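You operate a simulated robot arm through the tools that you are given. There is no shell and no other tool. Be economical: measure what you need, move in short steps, check, and stop when the job is done.

You are at the controls of a simulated two-armed robot. One attempt, no reset.

## Task
Zero the thickness gauge on the steel block, then put the block back.
Fine: turn the zero knob till the pointer shows 30 mm; close the gauge again. Set down upright: steel block.

The check looks at the end state, three seconds after you hand in, the way a careful person would. Anything else that was tipped, shoved, dropped, spilled or broken makes it a failure.

## Robot
Two 7-joint arms with two-finger parallel grippers on one trunk, hanging from a carriage that runs on a gantry, over the field with the corners [67.2, 174.7], [-60.8, 174.8], [-60.8, -55.2], [67.2, -55.3] (x, y) and turns from -43 to 645 degrees about z. Base frame: it is fixed where the carriage stands at the start and does not move with it; the origin is on the floor, on the carriage's upright axis, x ahead of it, y to its left, z up; the surface under the hand at the start is at about z = 78. Units: cm, degrees, N and s.
The left shoulder is at the start at [4, 17.3, 152.6], the right one opposite. With the tool pointing down near the work surface each hand reaches from about 10 to 56 cm from the robot's upright axis, wherever it stands, measured 20 degrees to its own side. Places, roughly: black clamp knob [-20, -10, 80]; dial of the cell tester [20, -10, 80]; door knob of the dry box [140, -30, 130]; gap of the thickness gauge [30, -10, 80]; gauge lever [50, -10, 90]; hand wheel [-40, -30, 80]; left latch of the safety box [150, -20, 50]; lever of the cell tester [10, 0, 80]; moving plate of the cell clamp [-40, -10, 80]; red clamp knob [-30, -10, 80]; right latch of the safety box [170, -20, 50]; switch of the white voltmeter [-40, 10, 130]; test key of the cell tester [20, -10, 80]; vent knob of the dry box [160, -20, 100]; white slide [0, -10, 80]; zero knob of the gauge [40, -10, 80]. Payload 3.43 kg a hand.
The TCP of each hand is the grasp point between the finger pads, 3 cm short of the fingertips. In the tool frame z runs along the fingers and y along their closing line. The gripper opens to 9.4 cm. The fingers are 2.8 cm wide and 1 cm thick; the gripper's body (5 by 9.6 cm) begins 5.5 cm behind the TCP.
Orientation is that of the tool frame in the base frame, as a unit quaternion [w, x, y, z]. With the fingers straight down and closing along the base's y, the tool's x points along the base's -x, its y along +y and its z along -z.

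## Interface
- The arms move only by the tool drive_tool. It takes "left_commands", "right_commands" or both (then of equal length, played together; a hand with none holds still); each is a list of rows, each an object (a shift or turn left out is 0, a gripper value left out holds the last) with "fingers": the finger opening in cm, from 0 to 9.4; "slide": the shift along the base's x, y, z in cm, a list of three; "rotation": the turn, a rotation vector about the base's x, y, z in degrees, a list of three. In form: [{"fingers": fingers, "slide": [dx, dy, dz], "rotation": [wx, wy, wz]}, ...]. A call has 1 to 20 rows; each row shifts and turns the commanded pose from where the row before left it. Rows are played at 5 a second. More than 5 cm and 8.6 degrees between two rows, or a gripper value outside its range, and nothing of the call is played. Where a pose cannot be reached the arm comes as near as it can. A force on the tool above 40 N (or 10 N above the force at the start of the call, whichever is more), or a blocked arm, ends the call early, and 0.2 s more pass. The fingers move at their own pace (about 7.2 cm/s each) and stop on an object; they squeeze with about 23 N. The grip force told is the motor's: it shows also when the fingers shut on nothing. Time passes only in rows, and 0.2 s behind the last, so rows that do not move let the fingers close. It gives the time, the measured TCP pose, the force on the tool (base axes), the opening and the grip force at its end, in the units of the frame above (readings bear some noise), with the torque about the TCP (base axes, N m) and any sound that the robot's microphone picked up.
- Cameras (640 x 400 px; columns grow to the right, rows downward): "scene" is now at [19.84, -4.21, 179.33]; the picture's right is [-0.74, -0.67, 0.00], its down [-0.63, 0.69, -0.36] and it looks along [0.24, -0.27, -0.93] (base axes); focal length 214 px, centre (320, 200). "left" rides on the left gripper at [7.6, -1.4, -10.2] in its tool frame; the picture's right is [0.18, 0.98, 0.00], its down [-0.75, 0.14, -0.64] and it looks along [-0.63, 0.12, 0.77] (tool axes); focal length 243 px, centre (320, 200). "right" rides on the right gripper at [7.6, 1.4, -10.2] in its tool frame; the picture's right is [-0.18, 0.98, 0.00], its down [-0.75, -0.14, -0.64] and it looks along [-0.63, -0.12, 0.77] (tool axes); focal length 243 px, centre (320, 200). There is no depth. A picture from a camera that has moved, and an enlarged one, comes with that camera's place and axes in the base frame and with its lens.
- snapshot(camera): a new picture of that camera. The clock stands still meanwhile.
- raise_lower(by): slides the trunk up (or, below 0, down) by that many cm; the arms and the scene camera ride with it, the base frame stays. It gives what a move gives, with no picture.
- roll_base(legs): drives the robot by 1 to 6 legs, each [ahead, left, turn to the left] in cm, cm and degrees, along the robot's own axes; the way and the turn of a leg run together, so that a leg with both is an arc; at most 150 cm and 180 degrees a leg. The arms and the cameras ride along, it lands a little off, and it stops where it bumps. It keeps to its track: a leg is cut to what the track allows. It gives what a move gives.
- turn_head(pan, tilt): turns the head with the scene camera to pan (to the left, within 86 degrees either way) and tilt (down, from -29 to 69), counted from straight ahead of the robot. It gives what a move gives.
- close_up(camera, box): a new picture of the part [left, top, right, bottom] of that camera's present view, enlarged. The clock stands still meanwhile.
- finish_job(): hands the job in; it is judged then, once.

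Work in short steps. Places have to be worked out from the pictures, the camera data and where the tool is seen: move nearer, look again, correct. Check each grasp and each placing, and mend what went wrong. You have 120 turns and 100 pictures in all, those below and enlarged ones among them. Open the grippers and draw the arms clear of the work before you hand the job in, unless the task says otherwise; then end with one line.

The tools are called as name(argument=value, ...) on one line, values as JSON. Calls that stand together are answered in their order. drive_tool: Moves the arms, as the interface text tells. Its arguments: {"type":"object","properties":{"left_commands":{"type":"array","items":{"type":"object","properties":{"fingers":{"type":"number"},"slide":{"type":"array","items":{"type":"number"}},"rotation":{"type":"array","items":{"type":"number"}}}}},"right_commands":{"type":"array","items":{"type":"object","properties":{"fingers":{"type":"number"},"slide":{"type":"array","items":{"type":"number"}},"rotation":{"type":"array","items":{"type":"number"}}}}}},"required":[]} The other tools are called the same way: raise_lower (by) slides the trunk up or down; roll_base (legs) drives the base; turn_head (pan, tilt) turns the head that bears the scene camera; snapshot (camera) takes a picture; close_up (camera, box) takes an enlarged picture of a part of a camera's view; finish_job () hands the job in.

At the start:

```text
t: 0.0
left_tool_pos: [45.2, 12.04, 113.21]
left_orientation: [0.016, -0.024, 1.0, -0.004]
left_wrist_force: [31.7, -201.2, -221.8]
left_moment: [26.32, -16.46, 18.48]
left_width: 9.39
left_gripper_force: 0.1
right_tool_pos: [56.45, -32.38, 114.2]
right_orientation: [0.058, 0.0, 0.998, -0.009]
right_wrist_force: [112.4, -0.3, -257.4]
right_moment: [-4.19, -11.71, -1.8]
right_width: 9.42
right_gripper_force: 0.1
trunk travel left (down, up): [-68.0, 10.2]
robot x, y, heading: [-0.05, -0.07, -0.1]
head pan, tilt: [-47.8, 68.8]
```

scene: 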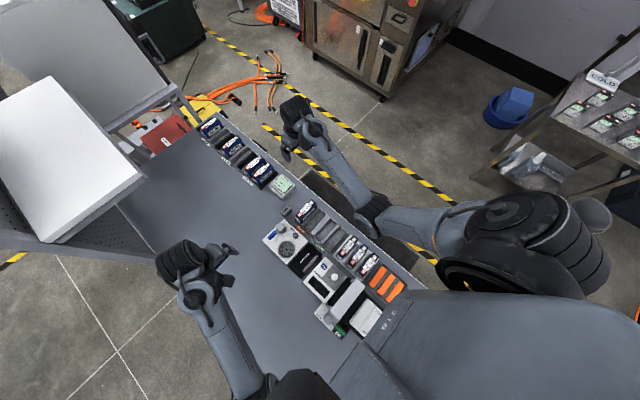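
right: 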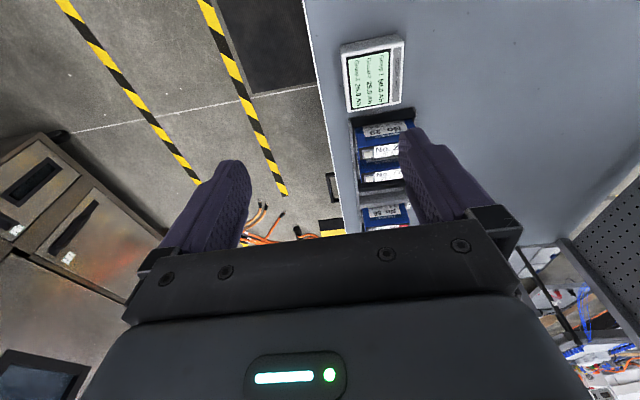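
left: 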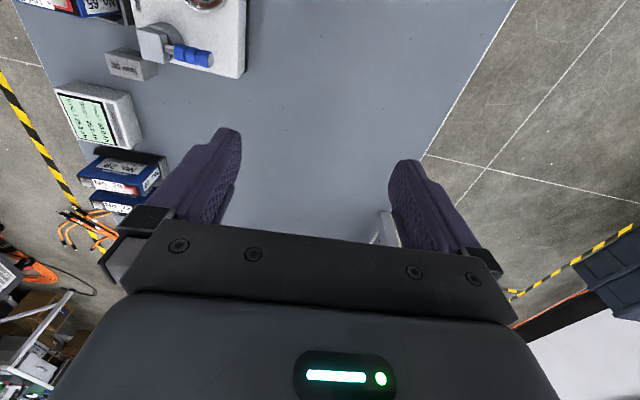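

The left view shows a small steel block marked "30 mm" beside the gauge with its blue-gripped lever. I look closer.

close_up(camera="scene", box=[240, 190, 360, 265])

close_up(camera="left", box=[60, 0, 260, 125])

```text
5.33 times, centred on (300, 228) of scene
camera zoom: at [19.84, -4.21, 179.33], right [-0.74, -0.67, 0.0], down [-0.63, 0.69, -0.36], along [0.24, -0.27, -0.93], focal length 1144 px, centre (427, 53)
```

zoom: 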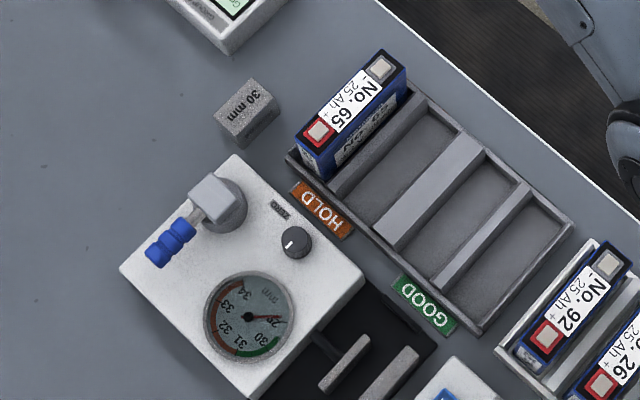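

```text
3.20 times, centred on (160, 62) of left
camera zoom: at [37.39, 10.41, 123.21], right [-0.23, 0.97, -0.02], down [0.73, 0.18, 0.66], along [0.65, 0.14, -0.75], focal length 776 px, centre (832, 640)
```

zoom: 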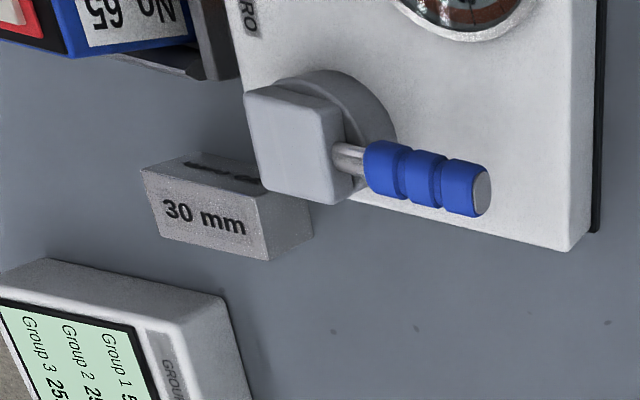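

Next I look closely at the jaws and the dial.

close_up(camera="scene", box=[262, 230, 342, 280])

```text
8.00 times, centred on (302, 255) of scene
camera zoom: at [19.84, -4.21, 179.33], right [-0.74, -0.67, 0.0], down [-0.63, 0.69, -0.36], along [0.24, -0.27, -0.93], focal length 1716 px, centre (464, -240)
```

zoom: 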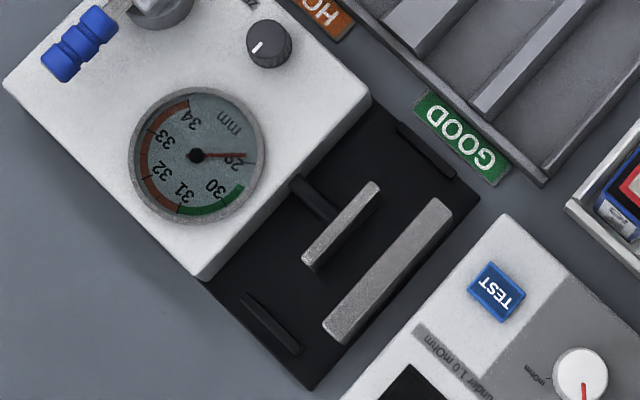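

The jaws run along x with the gap near (30,-8). I move the left hand for a nearer look at lever, dial and block.

drive_tool(left_commands=[{"slide": [-4, -4, -1]}, {"slide": [-4, -4, -1]}, {"slide": [-3, -3, -1]}, {"slide": [0, -2, -2]}, {}])

snapshot(camera="left")

```text
refused: row 1 steps farther than a row can; nothing moved
```

```text
93 pictures are left
camera left: at [37.39, 10.41, 123.21], right [-0.23, 0.97, -0.02], down [0.73, 0.18, 0.66], along [0.65, 0.14, -0.75], focal length 243 px, centre (320, 200)
```

left: 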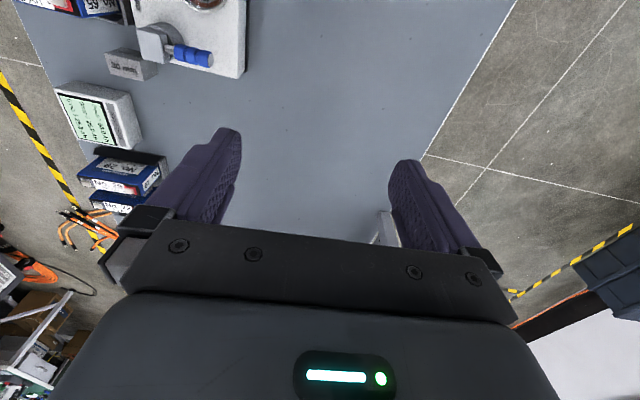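

Each step must stay under 5 cm in norm, so I use smaller rows.

drive_tool(left_commands=[{"slide": [-3, -3, 0]}, {"slide": [-3, -3, 0]}, {"slide": [-3, -3, 0]}, {"slide": [-3, -3, 0]}, {"slide": [-3, 0, -2]}, {}])

snapshot(camera="left")

```text
t: 1.4
left_tool_pos: [30.1, 0.1, 111.18]
left_orientation: [0.016, -0.023, 1.0, -0.004]
left_wrist_force: [0.1, -0.1, -0.8]
left_moment: [0.0, 0.01, -0.01]
left_width: 9.38
left_gripper_force: 0.1
right_tool_pos: [56.68, -32.42, 114.24]
right_orientation: [0.066, -0.001, 0.998, -0.009]
right_wrist_force: [53.1, 5.2, -115.5]
right_moment: [-2.43, -5.19, -1.34]
right_width: 9.39
right_gripper_force: 0.0
trunk travel left (down, up): [-68.0, 10.2]
robot x, y, heading: [-0.13, 0.06, -0.0]
head pan, tilt: [-47.8, 68.8]
```

```text
92 pictures are left
camera left: at [22.24, -1.6, 121.16], right [-0.23, 0.97, -0.02], down [0.73, 0.18, 0.66], along [0.65, 0.14, -0.75], focal length 243 px, centre (320, 200)
```

left: 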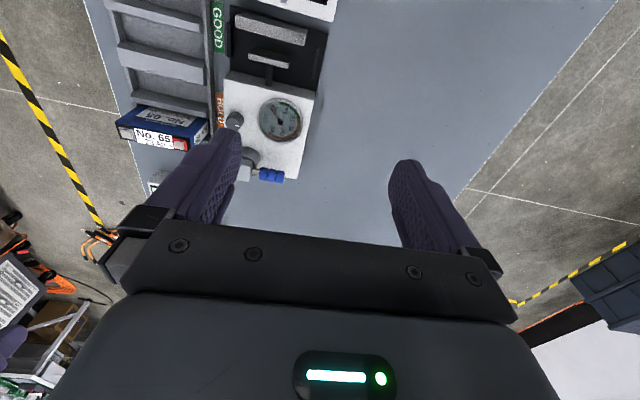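

close_up(camera="left", box=[180, 0, 356, 110])

close_up(camera="left", box=[190, 80, 334, 170])

```text
3.64 times, centred on (268, 55) of left
camera zoom: at [22.24, -1.6, 121.16], right [-0.23, 0.97, -0.02], down [0.73, 0.18, 0.66], along [0.65, 0.14, -0.75], focal length 882 px, centre (509, 727)
```

zoom: 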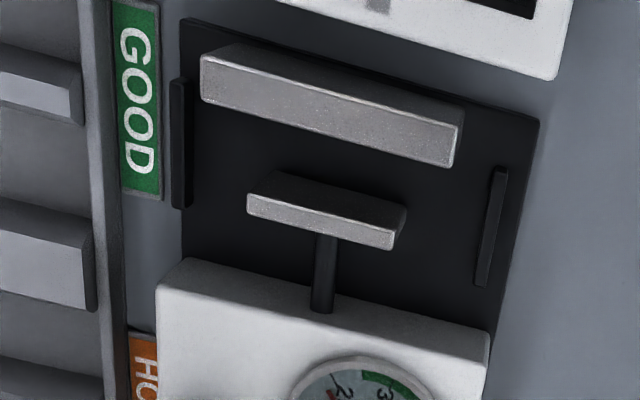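

```text
4.44 times, centred on (262, 125) of left
camera zoom: at [22.24, -1.6, 121.16], right [-0.23, 0.97, -0.02], down [0.73, 0.18, 0.66], along [0.65, 0.14, -0.75], focal length 1078 px, centre (578, 533)
```

zoom: 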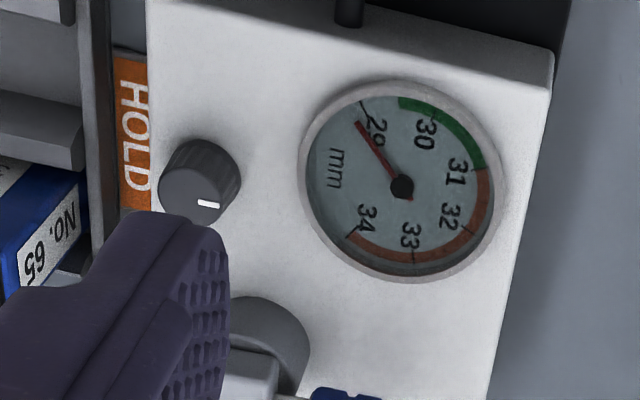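

Pointer reads about 28.8 at rest. I shift so that the lever is seen between the fingers.

drive_tool(left_commands=[{"slide": [-3, -3, 0]}, {"slide": [-1, -3, 0]}, {"slide": [0, -2, -3]}, {}])

snapshot(camera="left")

close_up(camera="left", box=[220, 80, 380, 180])

```text
t: 2.4
left_tool_pos: [26.04, -7.93, 108.32]
left_orientation: [0.015, -0.023, 1.0, -0.004]
left_wrist_force: [-0.4, 0.1, 0.8]
left_moment: [0.0, -0.01, -0.02]
left_width: 9.39
left_gripper_force: 0.1
right_tool_pos: [56.65, -32.34, 114.21]
right_orientation: [0.065, 0.0, 0.998, -0.01]
right_wrist_force: [52.7, -0.6, -114.7]
right_moment: [-1.88, -5.33, -0.85]
right_width: 9.4
right_gripper_force: 0.1
trunk travel left (down, up): [-68.0, 10.2]
robot x, y, heading: [0.12, -0.04, -0.0]
head pan, tilt: [-47.8, 68.8]
```

```text
89 pictures are left
camera left: at [18.3, -9.59, 118.15], right [-0.23, 0.97, -0.02], down [0.72, 0.18, 0.66], along [0.65, 0.14, -0.75], focal length 243 px, centre (320, 200)
```

left: 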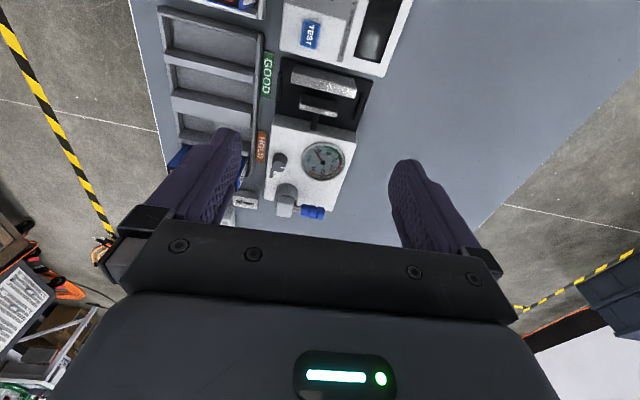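

```text
4.00 times, centred on (300, 130) of left
camera zoom: at [18.3, -9.59, 118.15], right [-0.23, 0.97, -0.02], down [0.72, 0.18, 0.66], along [0.65, 0.14, -0.75], focal length 970 px, centre (400, 480)
```

zoom: 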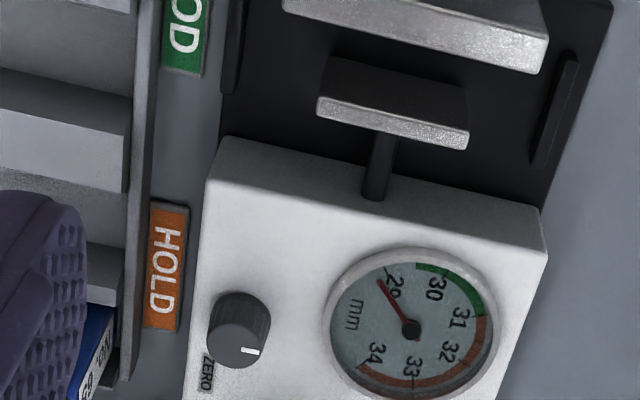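

close_up(camera="left", box=[220, 150, 348, 230])

```text
5.00 times, centred on (284, 190) of left
camera zoom: at [18.3, -9.59, 118.15], right [-0.23, 0.97, -0.02], down [0.72, 0.18, 0.66], along [0.65, 0.14, -0.75], focal length 1213 px, centre (500, 250)
```

zoom: 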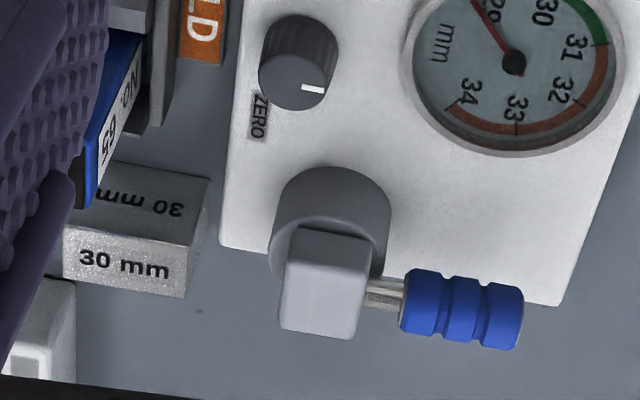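

Triangulated: handle centre ≈(47.8,-4.6,87.5), knob top ≈(40.1,-11.4,87.2), block top ≈(53.3,-17.5,82.5), jaws' top z≈85. I turn the left hand so its fingers straddle the handle along x, up at a safe height over the handle.

drive_tool(left_commands=[{"slide": [3, 2, 0], "rotation": [0, 0, -8.4]}, {"slide": [3, 2, 0], "rotation": [0, 0, -8.4]}, {"slide": [3, 1, 0], "rotation": [0, 0, -8.4]}, {"slide": [3, 0, 0], "rotation": [0, 0, -8.4]}, {"slide": [3, 0, 0], "rotation": [0, 0, -8.4]}, {"slide": [3, 0, 0], "rotation": [0, 0, -8.4]}, {"slide": [2.5, 0, 0], "rotation": [0, 0, -8.4]}, {"rotation": [0, 0, -8.4]}, {"rotation": [0, 0, -8.4]}, {"rotation": [0, 0, -8.4]}, {"rotation": [0, 0, -4]}, {}], right_commands=[{"slide": [0, 0, 0.5]}, {"slide": [0, 0, 0.5]}, {}, {}, {}, {}, {}, {}, {}, {}, {}, {}])

snapshot(camera="left")

snapshot(camera="scene")

```text
t: 2.7
left_tool_pos: [27.45, -7.03, 108.16]
left_orientation: [0.016, 0.006, 1.0, -0.005]
left_wrist_force: [-0.8, 0.0, -0.9]
left_moment: [-0.01, 0.0, -0.02]
left_width: 9.4
left_gripper_force: 0.1
right_tool_pos: [56.84, -32.35, 114.33]
right_orientation: [0.07, 0.0, 0.997, -0.011]
right_wrist_force: [27.2, -2.3, -45.7]
right_moment: [-0.63, -1.33, -0.29]
right_width: 9.41
right_gripper_force: 0.0
trunk travel left (down, up): [-68.0, 10.2]
robot x, y, heading: [0.07, 0.05, -0.2]
head pan, tilt: [-47.8, 68.8]
stopped in row 1 (right hand): the force on the tool passed its limit at 144 N (the readings are from after the stop); the commanded pose is now the measured one
```

```text
86 pictures are left
camera left: at [19.48, -8.31, 118.13], right [-0.17, 0.98, -0.02], down [0.73, 0.14, 0.66], along [0.66, 0.1, -0.75], focal length 243 px, centre (320, 200)
```

left: 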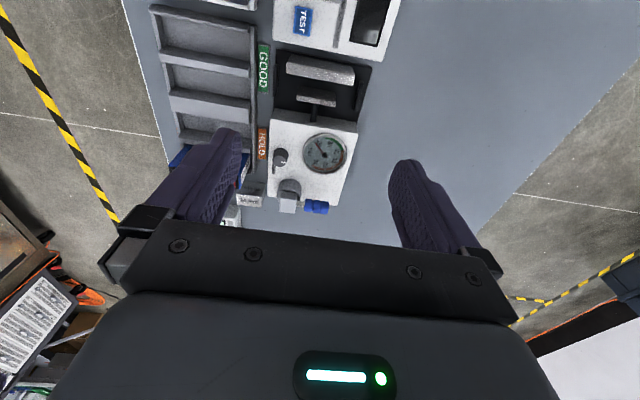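

```text
85 pictures are left
camera scene: at [19.84, -4.21, 179.33], right [-0.74, -0.67, 0.0], down [-0.63, 0.69, -0.36], along [0.24, -0.27, -0.93], focal length 214 px, centre (320, 200)
```

scene: 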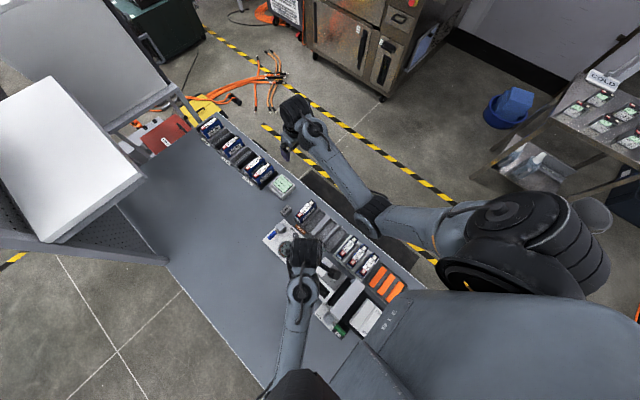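

The right arm stands past its reach, which gives a false load; I draw it inward first.

drive_tool(right_commands=[{"slide": [-2, 1.5, 0]}, {"slide": [-3, 1.5, 0]}, {"slide": [-3, 1, 0]}, {}])

```text
t: 3.0
left_tool_pos: [27.35, -7.06, 108.25]
left_orientation: [0.016, 0.006, 1.0, -0.005]
left_wrist_force: [0.0, 0.2, 0.7]
left_moment: [0.0, -0.01, -0.01]
left_width: 9.4
left_gripper_force: 0.0
right_tool_pos: [56.76, -32.35, 114.39]
right_orientation: [0.073, 0.0, 0.997, -0.012]
right_wrist_force: [13.3, -0.4, -22.8]
right_moment: [-0.33, -0.7, -0.19]
right_width: 9.42
right_gripper_force: 0.1
trunk travel left (down, up): [-68.0, 10.2]
robot x, y, heading: [-0.24, 0.07, 0.2]
head pan, tilt: [-47.8, 68.8]
stopped in row 1 (right hand): the force on the tool passed its limit at 83 N (the readings are from after the stop); the commanded pose is now the measured one
```

The load is fading with each settle; again.

drive_tool(right_commands=[{}, {}, {}, {}])

drive_tool(right_commands=[{"slide": [-1.5, 1, 0]}, {"slide": [-3, 1.5, 0]}, {"slide": [-3, 1, 0]}, {}])

```text
t: 3.7
left_tool_pos: [27.33, -7.09, 108.25]
left_orientation: [0.015, 0.007, 1.0, -0.006]
left_wrist_force: [-0.5, 0.4, -0.2]
left_moment: [-0.02, -0.02, -0.02]
left_width: 9.4
left_gripper_force: 0.1
right_tool_pos: [56.76, -32.38, 114.44]
right_orientation: [0.074, -0.002, 0.997, -0.011]
right_wrist_force: [9.6, -1.4, -15.0]
right_moment: [-0.2, -0.43, -0.14]
right_width: 9.39
right_gripper_force: 0.0
trunk travel left (down, up): [-68.0, 10.2]
robot x, y, heading: [0.18, 0.23, 0.3]
head pan, tilt: [-47.8, 68.8]
stopped in row 3 (right hand): the force on the tool passed its limit at 41 N (the readings are from after the stop); the commanded pose is now the measured one
```

```text
t: 4.0
left_tool_pos: [27.21, -7.05, 108.21]
left_orientation: [0.016, 0.006, 1.0, -0.006]
left_wrist_force: [-0.8, 0.6, 0.7]
left_moment: [-0.02, -0.03, 0.02]
left_width: 9.41
left_gripper_force: 0.1
right_tool_pos: [56.38, -31.97, 114.48]
right_orientation: [0.078, -0.003, 0.997, -0.012]
right_wrist_force: [10.0, 0.1, -15.2]
right_moment: [-0.28, -0.48, -0.17]
right_width: 9.37
right_gripper_force: 0.1
trunk travel left (down, up): [-68.0, 10.2]
robot x, y, heading: [0.57, 0.12, 0.1]
head pan, tilt: [-47.8, 68.8]
stopped in row 1 (right hand): the force on the tool passed its limit at 58 N (the readings are from after the stop); the commanded pose is now the measured one
```

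drive_tool(right_commands=[{"slide": [-0.6, 0.4, 0]}, {"slide": [-1, 0.6, 0]}, {"slide": [-1, 0.6, 0]}, {"slide": [-1, 0.6, 0]}, {"slide": [-1, 0.6, 0]}, {"slide": [-1, 0.6, 0]}])

drive_tool(right_commands=[{"slide": [-0.6, 0.4, 0]}, {"slide": [-1, 0.6, 0]}, {"slide": [-1, 0.6, 0]}, {"slide": [-1, 0.6, 0]}, {"slide": [-1, 0.6, 0]}, {"slide": [-1, 0.6, 0]}])

```text
t: 4.4
left_tool_pos: [27.32, -7.05, 108.16]
left_orientation: [0.016, 0.006, 1.0, -0.006]
left_wrist_force: [-0.1, -0.5, 1.2]
left_moment: [-0.02, -0.01, -0.04]
left_width: 9.4
left_gripper_force: 0.1
right_tool_pos: [55.98, -31.79, 114.47]
right_orientation: [0.079, -0.005, 0.997, -0.013]
right_wrist_force: [9.8, -0.9, -14.7]
right_moment: [-0.22, -0.43, -0.17]
right_width: 9.4
right_gripper_force: 0.1
trunk travel left (down, up): [-68.0, 10.2]
robot x, y, heading: [-0.22, -0.02, -0.2]
head pan, tilt: [-47.8, 68.8]
stopped in row 1 (right hand): the force on the tool passed its limit at 49 N (the readings are from after the stop); the commanded pose is now the measured one
```

```text
t: 4.8
left_tool_pos: [27.21, -7.09, 108.23]
left_orientation: [0.016, 0.006, 1.0, -0.006]
left_wrist_force: [1.2, -0.3, 0.2]
left_moment: [0.0, 0.01, -0.02]
left_width: 9.41
left_gripper_force: 0.2
right_tool_pos: [55.78, -31.46, 114.54]
right_orientation: [0.084, -0.007, 0.996, -0.013]
right_wrist_force: [9.1, 0.9, -15.8]
right_moment: [-0.25, -0.45, -0.15]
right_width: 9.4
right_gripper_force: 0.0
trunk travel left (down, up): [-68.0, 10.2]
robot x, y, heading: [0.09, -0.18, 0.3]
head pan, tilt: [-47.8, 68.8]
stopped in row 2 (right hand): the force on the tool passed its limit at 48 N (the readings are from after the stop); the commanded pose is now the measured one
```

snapshot(camera="right")

close_up(camera="scene", box=[240, 70, 440, 195])

```text
84 pictures are left
camera right: at [46.49, -29.89, 123.27], right [0.17, 0.99, 0.0], down [0.64, -0.11, 0.76], along [0.75, -0.13, -0.65], focal length 243 px, centre (320, 200)
```

right: 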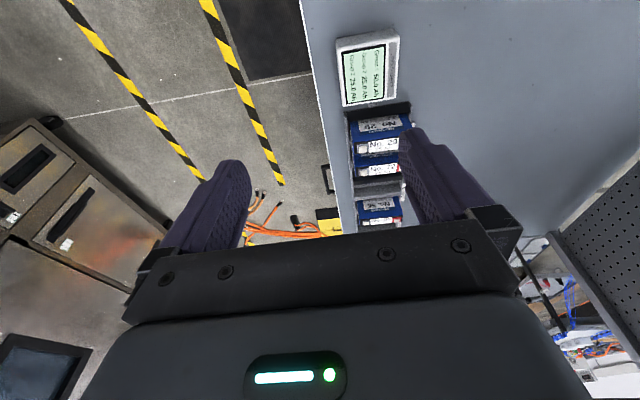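

```text
3.20 times, centred on (340, 132) of scene
camera zoom: at [19.85, -4.22, 179.33], right [-0.74, -0.67, 0.0], down [-0.63, 0.69, -0.36], along [0.24, -0.27, -0.93], focal length 686 px, centre (256, 416)
```

zoom: 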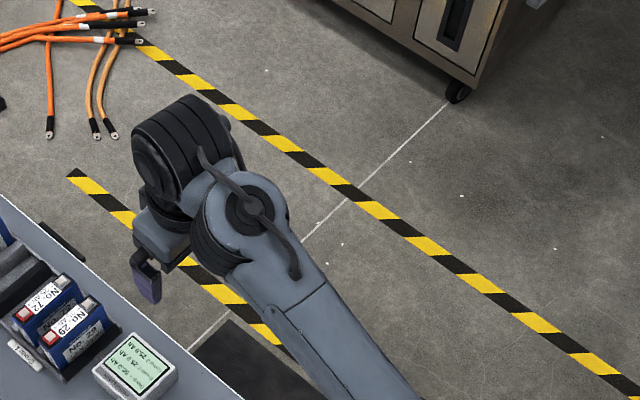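

Nothing visible touches the hand; the load pushes it down and ahead, so I try yielding downward.

drive_tool(right_commands=[{"slide": [0, 0, -0.5]}, {"slide": [0, 0, -1]}, {"slide": [0, 0, -1.5]}, {"slide": [0, 0, -2]}])

```text
t: 5.8
left_tool_pos: [27.39, -7.16, 108.21]
left_orientation: [0.016, 0.007, 1.0, -0.006]
left_wrist_force: [-0.3, -0.8, -0.3]
left_moment: [0.02, 0.0, 0.01]
left_width: 9.41
left_gripper_force: 0.1
right_tool_pos: [55.67, -31.58, 109.34]
right_orientation: [0.081, -0.007, 0.997, -0.014]
right_wrist_force: [-0.9, -0.2, 0.5]
right_moment: [0.02, -0.03, 0.03]
right_width: 9.4
right_gripper_force: 0.0
trunk travel left (down, up): [-68.0, 10.2]
robot x, y, heading: [0.21, 0.07, -0.1]
head pan, tilt: [-47.8, 68.8]
```

Free now. I level the right hand and move it toward the block, while the left hand goes over the lever handle turning -90°.

drive_tool(left_commands=[{"slide": [3, 1, 0], "rotation": [0, 0, -8.4]}, {"slide": [3, 1, 0], "rotation": [0, 0, -8.4]}, {"slide": [3, 1, 0], "rotation": [0, 0, -8.4]}, {"slide": [3, 0, 0], "rotation": [0, 0, -8.4]}, {"slide": [3, 0, 0], "rotation": [0, 0, -8.4]}, {"slide": [3, 0, 0], "rotation": [0, 0, -8.4]}, {"slide": [2.5, 0, 0], "rotation": [0, 0, -8.4]}, {"rotation": [0, 0, -8.4]}, {"rotation": [0, 0, -8.4]}, {"rotation": [0, 0, -8.4]}, {"rotation": [0, 0, -6]}, {}], right_commands=[{"slide": [-1, 1, 0]}, {"slide": [-1, 1, 0], "rotation": [0, 3, 0]}, {"slide": [-1, 1, 0], "rotation": [0, 3, 0]}, {"slide": [-1, 1, 0], "rotation": [0, 3, 0]}, {"slide": [-1, 1, 0]}, {"slide": [-1, 1, 0]}, {"slide": [-1, 1, 0]}, {}, {}, {}, {}, {}])

snapshot(camera="left")

snapshot(camera="right")

```text
t: 6.8
left_tool_pos: [37.24, -3.86, 108.17]
left_orientation: [0.013, 0.25, 0.968, -0.01]
left_wrist_force: [-0.2, 0.9, 0.2]
left_moment: [-0.01, -0.02, -0.02]
left_width: 9.4
left_gripper_force: 0.0
right_tool_pos: [52.64, -28.1, 109.54]
right_orientation: [0.027, -0.01, 0.999, -0.014]
right_wrist_force: [8.7, 1.0, -18.6]
right_moment: [-0.27, -0.49, -0.16]
right_width: 9.41
right_gripper_force: 0.0
trunk travel left (down, up): [-68.0, 10.2]
robot x, y, heading: [0.38, 0.28, -0.1]
head pan, tilt: [-47.8, 68.8]
stopped in row 4 (right hand): the force on the tool passed its limit at 82 N (the readings are from after the stop); the commanded pose is now the measured one
```

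```text
82 pictures are left
camera left: at [29.73, -1.2, 118.07], right [0.31, 0.95, -0.02], down [0.71, -0.22, 0.66], along [0.63, -0.22, -0.75], focal length 243 px, centre (320, 200)
```

left: 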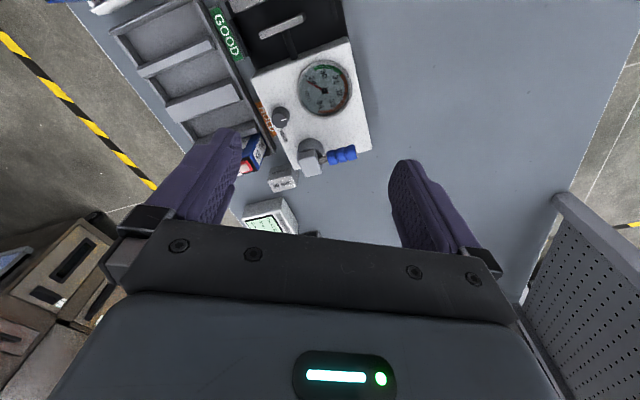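

```text
81 pictures are left
camera right: at [44.47, -26.55, 119.26], right [0.16, 0.99, -0.02], down [0.72, -0.11, 0.69], along [0.67, -0.13, -0.73], focal length 243 px, centre (320, 200)
```

right: 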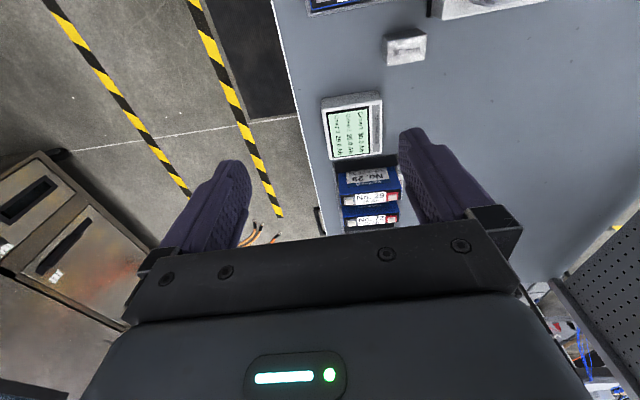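

The wrist strains when levelling this high; I lower the right hand a bit and continue, each arm its own call.

drive_tool(right_commands=[{"slide": [0, 0, -1]}, {"slide": [0, 0, -2]}, {"slide": [-1, 0.5, -2]}, {"slide": [-1, 0.5, -2]}, {"slide": [-1, 1, 0]}, {"slide": [0, 0, 0], "rotation": [0, 3, 0]}, {}])

drive_tool(left_commands=[{"slide": [1, 0, 0], "rotation": [0, 0, -8.4]}, {"slide": [2, 0, 0], "rotation": [0, 0, -8.4]}, {"slide": [2, 0, 0], "rotation": [0, 0, -8.4]}, {"slide": [2, 0, 0], "rotation": [0, 0, -8.4]}, {"slide": [2, 0, 0], "rotation": [0, 0, -8.4]}, {"slide": [1.5, 0, 0], "rotation": [0, 0, -8.4]}, {"rotation": [0, 0, -8.4]}, {"slide": [0, 0, -1]}])

```text
t: 8.4
left_tool_pos: [37.3, -3.89, 108.05]
left_orientation: [0.013, 0.249, 0.968, -0.01]
left_wrist_force: [0.6, 0.8, 0.2]
left_moment: [0.0, 0.02, 0.01]
left_width: 9.43
left_gripper_force: 0.1
right_tool_pos: [49.57, -26.18, 102.43]
right_orientation: [0.0, -0.01, 1.0, -0.013]
right_wrist_force: [-0.1, -0.5, -0.6]
right_moment: [-0.03, 0.01, -0.03]
right_width: 9.4
right_gripper_force: 0.0
trunk travel left (down, up): [-68.0, 10.2]
robot x, y, heading: [0.01, 0.09, -0.3]
head pan, tilt: [-47.8, 68.8]
```

```text
t: 8.8
left_tool_pos: [38.55, -3.88, 108.07]
left_orientation: [0.016, 0.315, 0.949, -0.012]
left_wrist_force: [-1.0, -0.6, -1.4]
left_moment: [0.11, -0.18, 0.14]
left_width: 9.41
left_gripper_force: 0.0
right_tool_pos: [49.72, -26.16, 102.44]
right_orientation: [-0.001, -0.01, 1.0, -0.014]
right_wrist_force: [-0.5, 0.5, -1.1]
right_moment: [0.0, -0.01, -0.01]
right_width: 9.39
right_gripper_force: 0.0
trunk travel left (down, up): [-68.0, 10.2]
robot x, y, heading: [0.11, 0.09, -0.0]
head pan, tilt: [-47.8, 68.8]
stopped in row 2 (left hand): the force on the tool passed its limit at 84 N (the readings are from after the stop); the commanded pose is now the measured one
```

Same effect on the left; lower, then rotate on.

drive_tool(left_commands=[{"slide": [0, 0, -2]}, {"slide": [0, 0, -3]}, {"slide": [0, 0, -3]}, {"slide": [1, 0, 0], "rotation": [0, 0, -8.4]}, {"slide": [2, 0, 0], "rotation": [0, 0, -8.4]}, {"slide": [2, 0, 0], "rotation": [0, 0, -8.4]}, {"slide": [2, 0, 0], "rotation": [0, 0, -8.4]}, {"slide": [2, 0, 0], "rotation": [0, 0, -8.4]}, {"rotation": [0, 0, -8.4]}, {"rotation": [0, 0, -3]}, {}])

snapshot(camera="left")

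snapshot(camera="right")

```text
t: 11.2
left_tool_pos: [47.49, -3.78, 100.09]
left_orientation: [0.009, 0.708, 0.706, -0.019]
left_wrist_force: [-0.3, 0.5, 1.1]
left_moment: [0.0, -0.01, 0.05]
left_width: 9.41
left_gripper_force: 0.1
right_tool_pos: [49.57, -26.2, 102.52]
right_orientation: [-0.001, -0.011, 1.0, -0.013]
right_wrist_force: [0.9, 0.4, 0.3]
right_moment: [-0.01, -0.03, 0.01]
right_width: 9.39
right_gripper_force: 0.1
trunk travel left (down, up): [-68.0, 10.2]
robot x, y, heading: [-0.42, 0.23, 0.0]
head pan, tilt: [-47.8, 68.8]
```

```text
80 pictures are left
camera left: at [46.27, 4.13, 109.99], right [0.98, 0.18, -0.02], down [0.15, -0.73, 0.67], along [0.11, -0.66, -0.74], focal length 243 px, centre (320, 200)
```

left: 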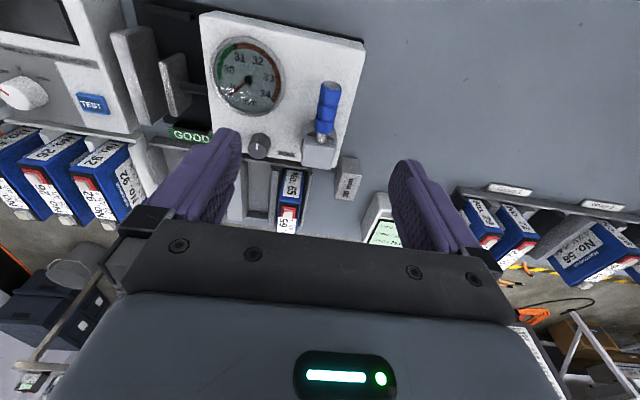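

```text
79 pictures are left
camera right: at [41.97, -24.59, 112.68], right [0.16, 0.99, -0.03], down [0.76, -0.11, 0.64], along [0.63, -0.12, -0.76], focal length 243 px, centre (320, 200)
```

right: 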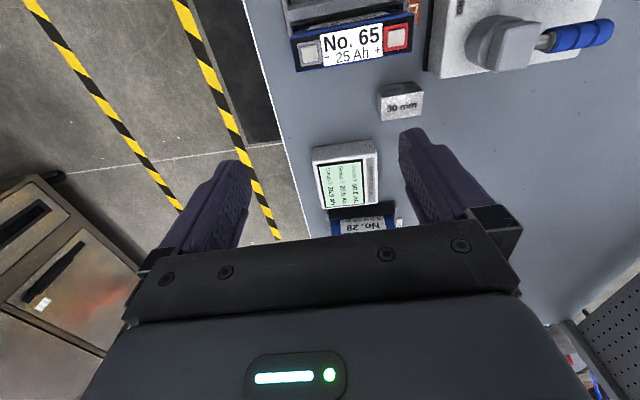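

close_up(camera="left", box=[190, 60, 382, 180])

close_up(camera="right", box=[340, 40, 468, 120])

```text
3.33 times, centred on (286, 120) of left
camera zoom: at [46.27, 4.13, 109.99], right [0.98, 0.18, -0.02], down [0.15, -0.73, 0.67], along [0.11, -0.66, -0.74], focal length 809 px, centre (433, 467)
```

zoom: 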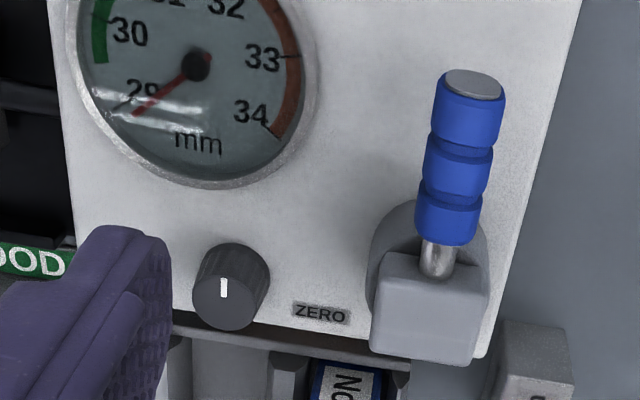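

```text
5.00 times, centred on (404, 80) of right
camera zoom: at [41.97, -24.59, 112.68], right [0.16, 0.99, -0.03], down [0.76, -0.11, 0.64], along [0.63, -0.12, -0.76], focal length 1213 px, centre (-100, 800)
```

zoom: 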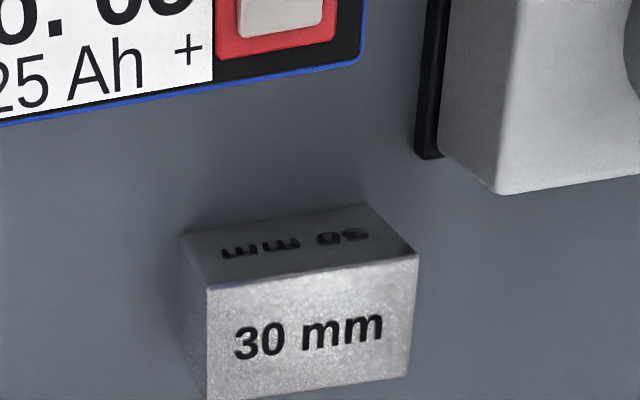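

Block: centre ≈(53.7,-16.8), 3 (x) × 5 (y) × ~4 high, aligned with the axes. Gauge top z≈83.4. I narrow the left fingers and lower over the handle.

drive_tool(left_commands=[{"fingers": 5, "slide": [0.5, -0.2, 0]}, {"slide": [0, 0, -3]}, {"slide": [0, 0, -3]}, {"slide": [0, 0, -2]}, {}])

snapshot(camera="left")

close_up(camera="right", box=[400, 0, 640, 150])

```text
t: 12.4
left_tool_pos: [48.2, -4.03, 92.19]
left_orientation: [0.01, 0.709, 0.705, -0.018]
left_wrist_force: [-0.8, 0.2, -0.1]
left_moment: [-0.03, 0.01, 0.0]
left_width: 5.0
left_gripper_force: 0.1
right_tool_pos: [49.57, -26.08, 102.49]
right_orientation: [-0.001, -0.01, 1.0, -0.013]
right_wrist_force: [-0.2, 0.2, -0.3]
right_moment: [0.04, 0.0, 0.04]
right_width: 9.41
right_gripper_force: 0.1
trunk travel left (down, up): [-68.0, 10.2]
robot x, y, heading: [0.11, -0.02, 0.1]
head pan, tilt: [-47.8, 68.8]
```

```text
76 pictures are left
camera left: at [46.94, 3.96, 102.02], right [0.98, 0.18, -0.02], down [0.15, -0.73, 0.67], along [0.11, -0.66, -0.74], focal length 243 px, centre (320, 200)
```

left: 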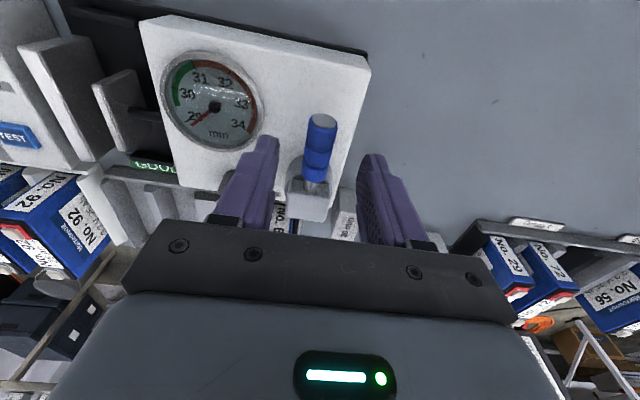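

```text
2.67 times, centred on (520, 75) of right
camera zoom: at [41.97, -24.59, 112.68], right [0.16, 0.99, -0.03], down [0.76, -0.11, 0.64], along [0.63, -0.12, -0.76], focal length 647 px, centre (-213, 533)
```

zoom: 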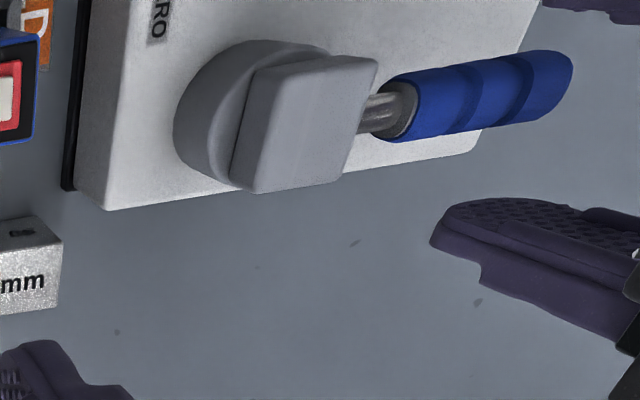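

The lever turns in the horizontal plane about a vertical hub. I lower and grip the handle.

drive_tool(left_commands=[{"slide": [0, 0, -2]}, {"slide": [0, 0, -2]}, {"fingers": 1.0}, {}, {}])

close_up(camera="right", box=[400, 0, 640, 150])

snapshot(camera="left")

```text
t: 13.6
left_tool_pos: [47.94, -4.17, 88.1]
left_orientation: [0.009, 0.709, 0.705, -0.019]
left_wrist_force: [2.7, -1.3, -4.0]
left_moment: [-0.31, -0.02, 0.1]
left_width: 2.21
left_gripper_force: 44.8
right_tool_pos: [49.61, -26.17, 102.54]
right_orientation: [-0.001, -0.011, 1.0, -0.013]
right_wrist_force: [0.6, -0.7, -0.1]
right_moment: [0.0, 0.04, -0.01]
right_width: 9.4
right_gripper_force: 0.0
trunk travel left (down, up): [-68.0, 10.2]
robot x, y, heading: [-0.03, -0.12, -0.1]
head pan, tilt: [-47.8, 68.8]
```

```text
2.67 times, centred on (520, 75) of right
camera zoom: at [42.0, -24.63, 112.69], right [0.16, 0.99, -0.03], down [0.76, -0.11, 0.64], along [0.63, -0.13, -0.76], focal length 647 px, centre (-213, 533)
```

zoom: 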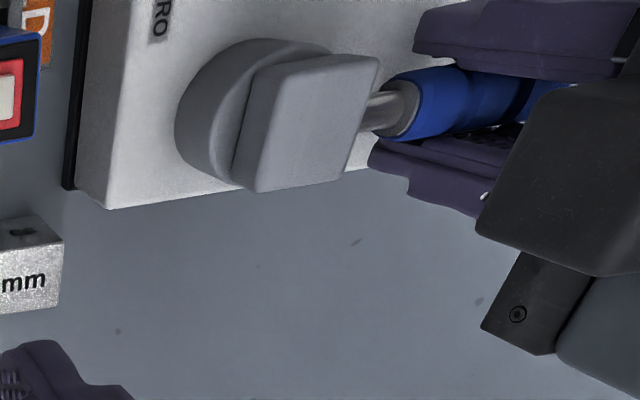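

```text
73 pictures are left
camera left: at [46.8, 3.87, 98.0], right [0.98, 0.18, -0.02], down [0.15, -0.73, 0.67], along [0.11, -0.66, -0.74], focal length 243 px, centre (320, 200)
```

left: 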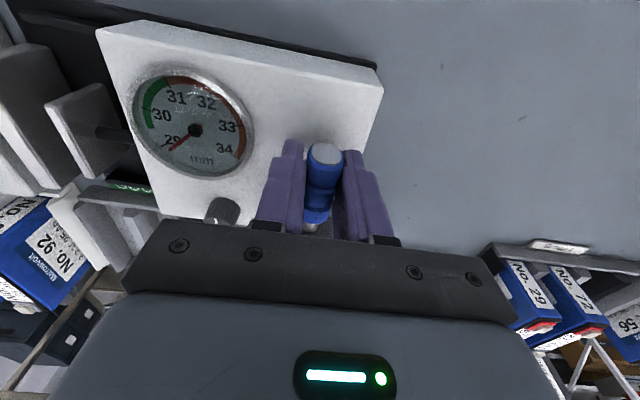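

Gripped at 2.2 cm. I test a small clockwise swing (handle toward +x) about the hub at ≈(48.2,-9.8).

drive_tool(left_commands=[{"slide": [0.4, 0, 0], "rotation": [0, 0, -4]}, {"slide": [0.4, -0.05, 0], "rotation": [0, 0, -4]}, {}])

snapshot(camera="left")

```text
t: 14.4
left_tool_pos: [48.73, -4.05, 88.15]
left_orientation: [0.008, 0.756, 0.654, -0.019]
left_wrist_force: [-7.9, 0.2, 21.3]
left_moment: [0.09, 0.06, -0.37]
left_width: 2.19
left_gripper_force: 44.9
right_tool_pos: [49.55, -26.1, 102.52]
right_orientation: [0.0, -0.011, 1.0, -0.013]
right_wrist_force: [0.1, 0.5, -0.3]
right_moment: [-0.02, -0.02, 0.01]
right_width: 9.4
right_gripper_force: 0.0
trunk travel left (down, up): [-68.0, 10.2]
robot x, y, heading: [0.04, 0.18, -0.1]
head pan, tilt: [-47.8, 68.8]
```

```text
72 pictures are left
camera left: at [48.72, 3.91, 98.0], right [1.0, 0.04, -0.02], down [0.04, -0.74, 0.67], along [0.01, -0.67, -0.74], focal length 243 px, centre (320, 200)
```

left: 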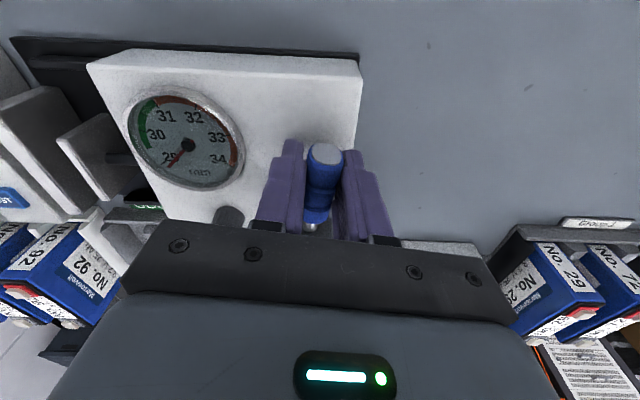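

close_up(camera="left", box=[40, 70, 264, 210])

close_up(camera="right", box=[400, 0, 640, 150])

```text
2.86 times, centred on (152, 140) of left
camera zoom: at [48.72, 3.91, 98.0], right [1.0, 0.04, -0.02], down [0.04, -0.74, 0.67], along [0.01, -0.67, -0.74], focal length 693 px, centre (800, 371)
```

zoom: 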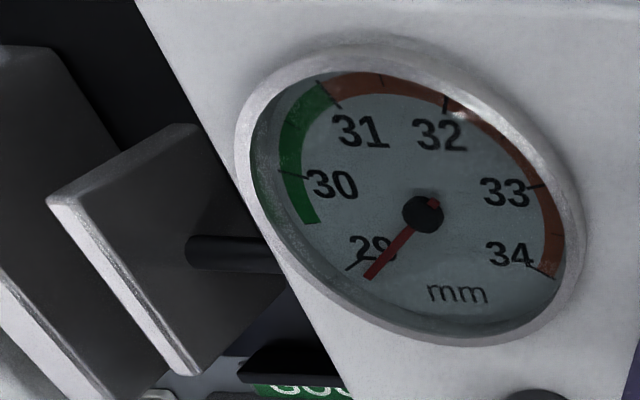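

```text
2.67 times, centred on (520, 75) of right
camera zoom: at [41.95, -24.58, 112.7], right [0.16, 0.99, -0.03], down [0.76, -0.11, 0.64], along [0.63, -0.12, -0.76], focal length 647 px, centre (-213, 533)
```

zoom: 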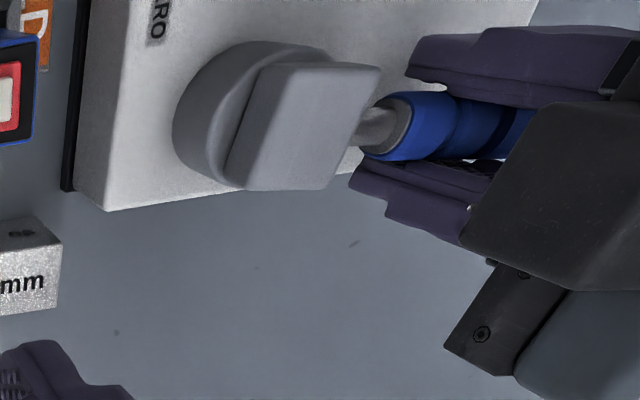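

The lever turns freely. I continue clockwise along the arc.

drive_tool(left_commands=[{"slide": [0.77, -0.15, 0], "rotation": [0, 0, -8]}, {"slide": [0.74, -0.25, 0], "rotation": [0, 0, -8]}, {"slide": [0.69, -0.36, 0], "rotation": [0, 0, -8]}, {}])

snapshot(camera="left")

```text
t: 15.0
left_tool_pos: [49.86, -4.36, 88.58]
left_orientation: [0.011, 0.822, 0.569, -0.015]
left_wrist_force: [12.7, -7.6, -23.2]
left_moment: [0.39, -0.34, 0.86]
left_width: 1.8
left_gripper_force: 45.2
left hand out of reach, approached as far as the arm can: row 1, 2
right_tool_pos: [49.77, -26.3, 102.53]
right_orientation: [0.001, -0.011, 1.0, -0.012]
right_wrist_force: [-0.4, -0.2, 0.9]
right_moment: [-0.02, 0.0, 0.04]
right_width: 9.39
right_gripper_force: 0.1
trunk travel left (down, up): [-68.0, 10.2]
robot x, y, heading: [-0.06, -0.39, 0.2]
head pan, tilt: [-47.8, 68.8]
stopped in row 2 (left hand): the force on the tool passed its limit at 67 N (the readings are from after the stop); the commanded pose is now the measured one
```

```text
69 pictures are left
camera left: at [51.34, 3.59, 98.4], right [0.98, -0.17, -0.01], down [-0.12, -0.73, 0.67], along [-0.12, -0.66, -0.74], focal length 243 px, centre (320, 200)
```

left: 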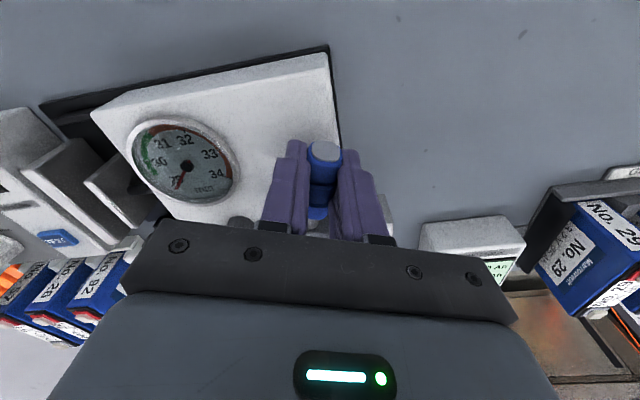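

The left arm nears its wrist/reach limit here. I release the handle, rise, and will bring the robot nearer.

drive_tool(left_commands=[{"fingers": 5}, {}, {"slide": [0, 0, 2]}, {"slide": [0, 0, 3]}, {"slide": [0, 0, 3]}])

close_up(camera="right", box=[400, 0, 640, 150])

snapshot(camera="left")

```text
t: 16.2
left_tool_pos: [52.03, -5.9, 94.8]
left_orientation: [0.015, 0.821, 0.57, -0.015]
left_wrist_force: [-0.4, 0.2, -0.1]
left_moment: [0.01, 0.0, 0.02]
left_width: 5.01
left_gripper_force: 0.2
left hand out of reach, approached as far as the arm can: row 3, 4, 5
right_tool_pos: [49.68, -26.08, 102.5]
right_orientation: [0.0, -0.012, 1.0, -0.012]
right_wrist_force: [-0.1, 0.7, -0.6]
right_moment: [-0.04, 0.05, 0.03]
right_width: 9.38
right_gripper_force: 0.1
trunk travel left (down, up): [-68.0, 10.2]
robot x, y, heading: [-0.21, -0.0, -0.0]
head pan, tilt: [-47.8, 68.8]
```

```text
2.67 times, centred on (520, 75) of right
camera zoom: at [42.07, -24.44, 112.68], right [0.16, 0.99, -0.02], down [0.76, -0.11, 0.64], along [0.63, -0.12, -0.76], focal length 647 px, centre (-213, 533)
```

zoom: 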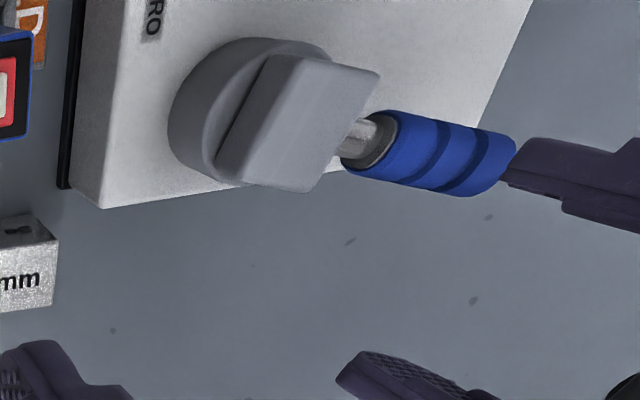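

```text
67 pictures are left
camera left: at [53.46, 2.1, 104.57], right [0.99, -0.17, 0.0], down [-0.13, -0.73, 0.67], along [-0.11, -0.66, -0.74], focal length 243 px, centre (320, 200)
```

left: 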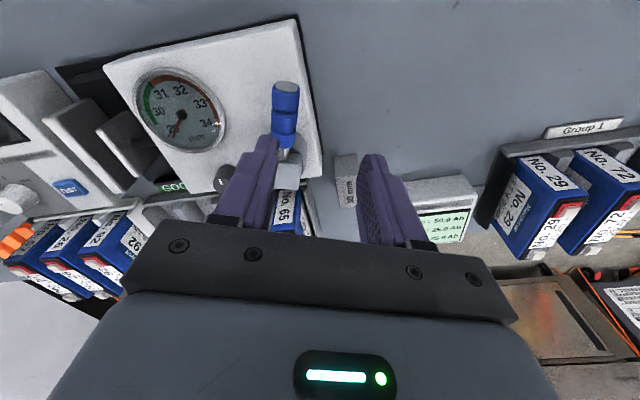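

The lever stays where put (about 28° clockwise). I draw the hands back, then roll the robot ahead 12 cm.

drive_tool(left_commands=[{"slide": [-2, 1, 1]}, {"slide": [-3, 1.5, 1], "rotation": [0, 0, 5]}, {"slide": [-3, 1.5, 0], "rotation": [0, 0, 5]}, {"slide": [-3, 1, 0], "rotation": [0, 0, 5]}, {"slide": [-3, 0, 0], "rotation": [0, 0, 5]}, {}], right_commands=[{"slide": [-1, 0, 0]}, {"slide": [-2, 0, 0]}, {"slide": [-3, 0, 0]}, {"slide": [-2, 0, 0]}, {}, {}])

roll_base(legs=[[12, 0, 0]])

snapshot(camera="scene")

snapshot(camera="left")

```text
t: 17.6
left_tool_pos: [37.22, -0.56, 97.19]
left_orientation: [0.012, 0.711, 0.703, -0.015]
left_wrist_force: [0.5, 0.0, 0.6]
left_moment: [-0.02, 0.01, -0.01]
left_width: 5.02
left_gripper_force: 0.1
right_tool_pos: [41.66, -26.14, 102.38]
right_orientation: [0.0, -0.01, 1.0, -0.013]
right_wrist_force: [0.6, 0.4, -0.3]
right_moment: [0.03, -0.01, 0.04]
right_width: 9.4
right_gripper_force: 0.0
trunk travel left (down, up): [-68.0, 10.2]
robot x, y, heading: [-0.17, 0.29, -0.1]
head pan, tilt: [-47.8, 68.8]
```

```text
t: 18.8
left_tool_pos: [49.17, -0.62, 97.17]
left_orientation: [0.012, 0.713, 0.701, -0.015]
left_wrist_force: [0.4, -0.1, 0.2]
left_moment: [0.0, 0.02, 0.01]
left_width: 5.02
left_gripper_force: 0.1
right_tool_pos: [53.51, -26.26, 102.44]
right_orientation: [0.0, -0.009, 1.0, -0.013]
right_wrist_force: [-0.3, -0.2, 0.7]
right_moment: [-0.03, -0.01, -0.01]
right_width: 9.41
right_gripper_force: 0.1
trunk travel left (down, up): [-68.0, 10.2]
robot x, y, heading: [11.92, -0.23, -0.1]
head pan, tilt: [-47.8, 68.8]
```

```text
66 pictures are left
camera scene: at [31.68, -4.31, 179.34], right [-0.74, -0.67, 0.0], down [-0.62, 0.69, -0.36], along [0.24, -0.27, -0.93], focal length 214 px, centre (320, 200)
```

scene: 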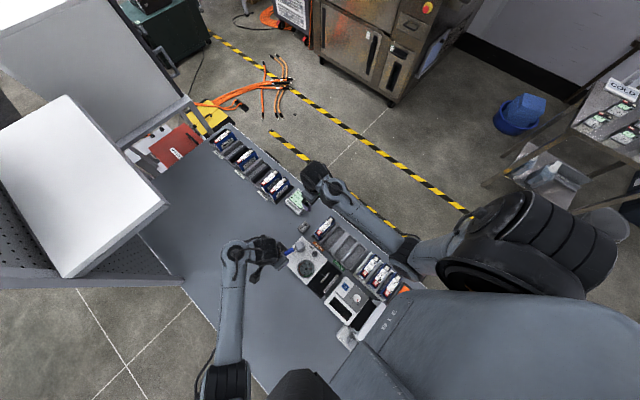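

```text
65 pictures are left
camera left: at [47.94, 7.34, 107.1], right [0.99, 0.17, -0.01], down [0.13, -0.73, 0.67], along [0.1, -0.66, -0.74], focal length 243 px, centre (320, 200)
```

left: 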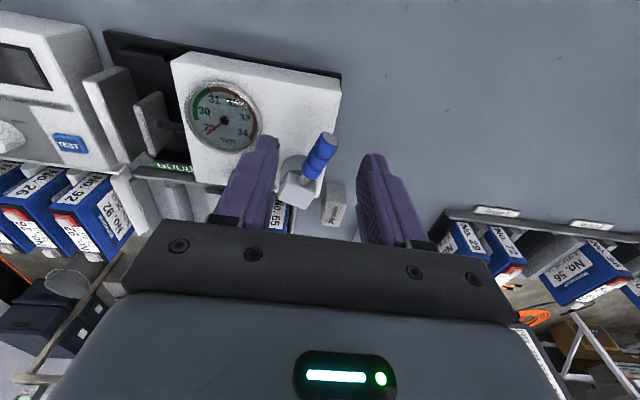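

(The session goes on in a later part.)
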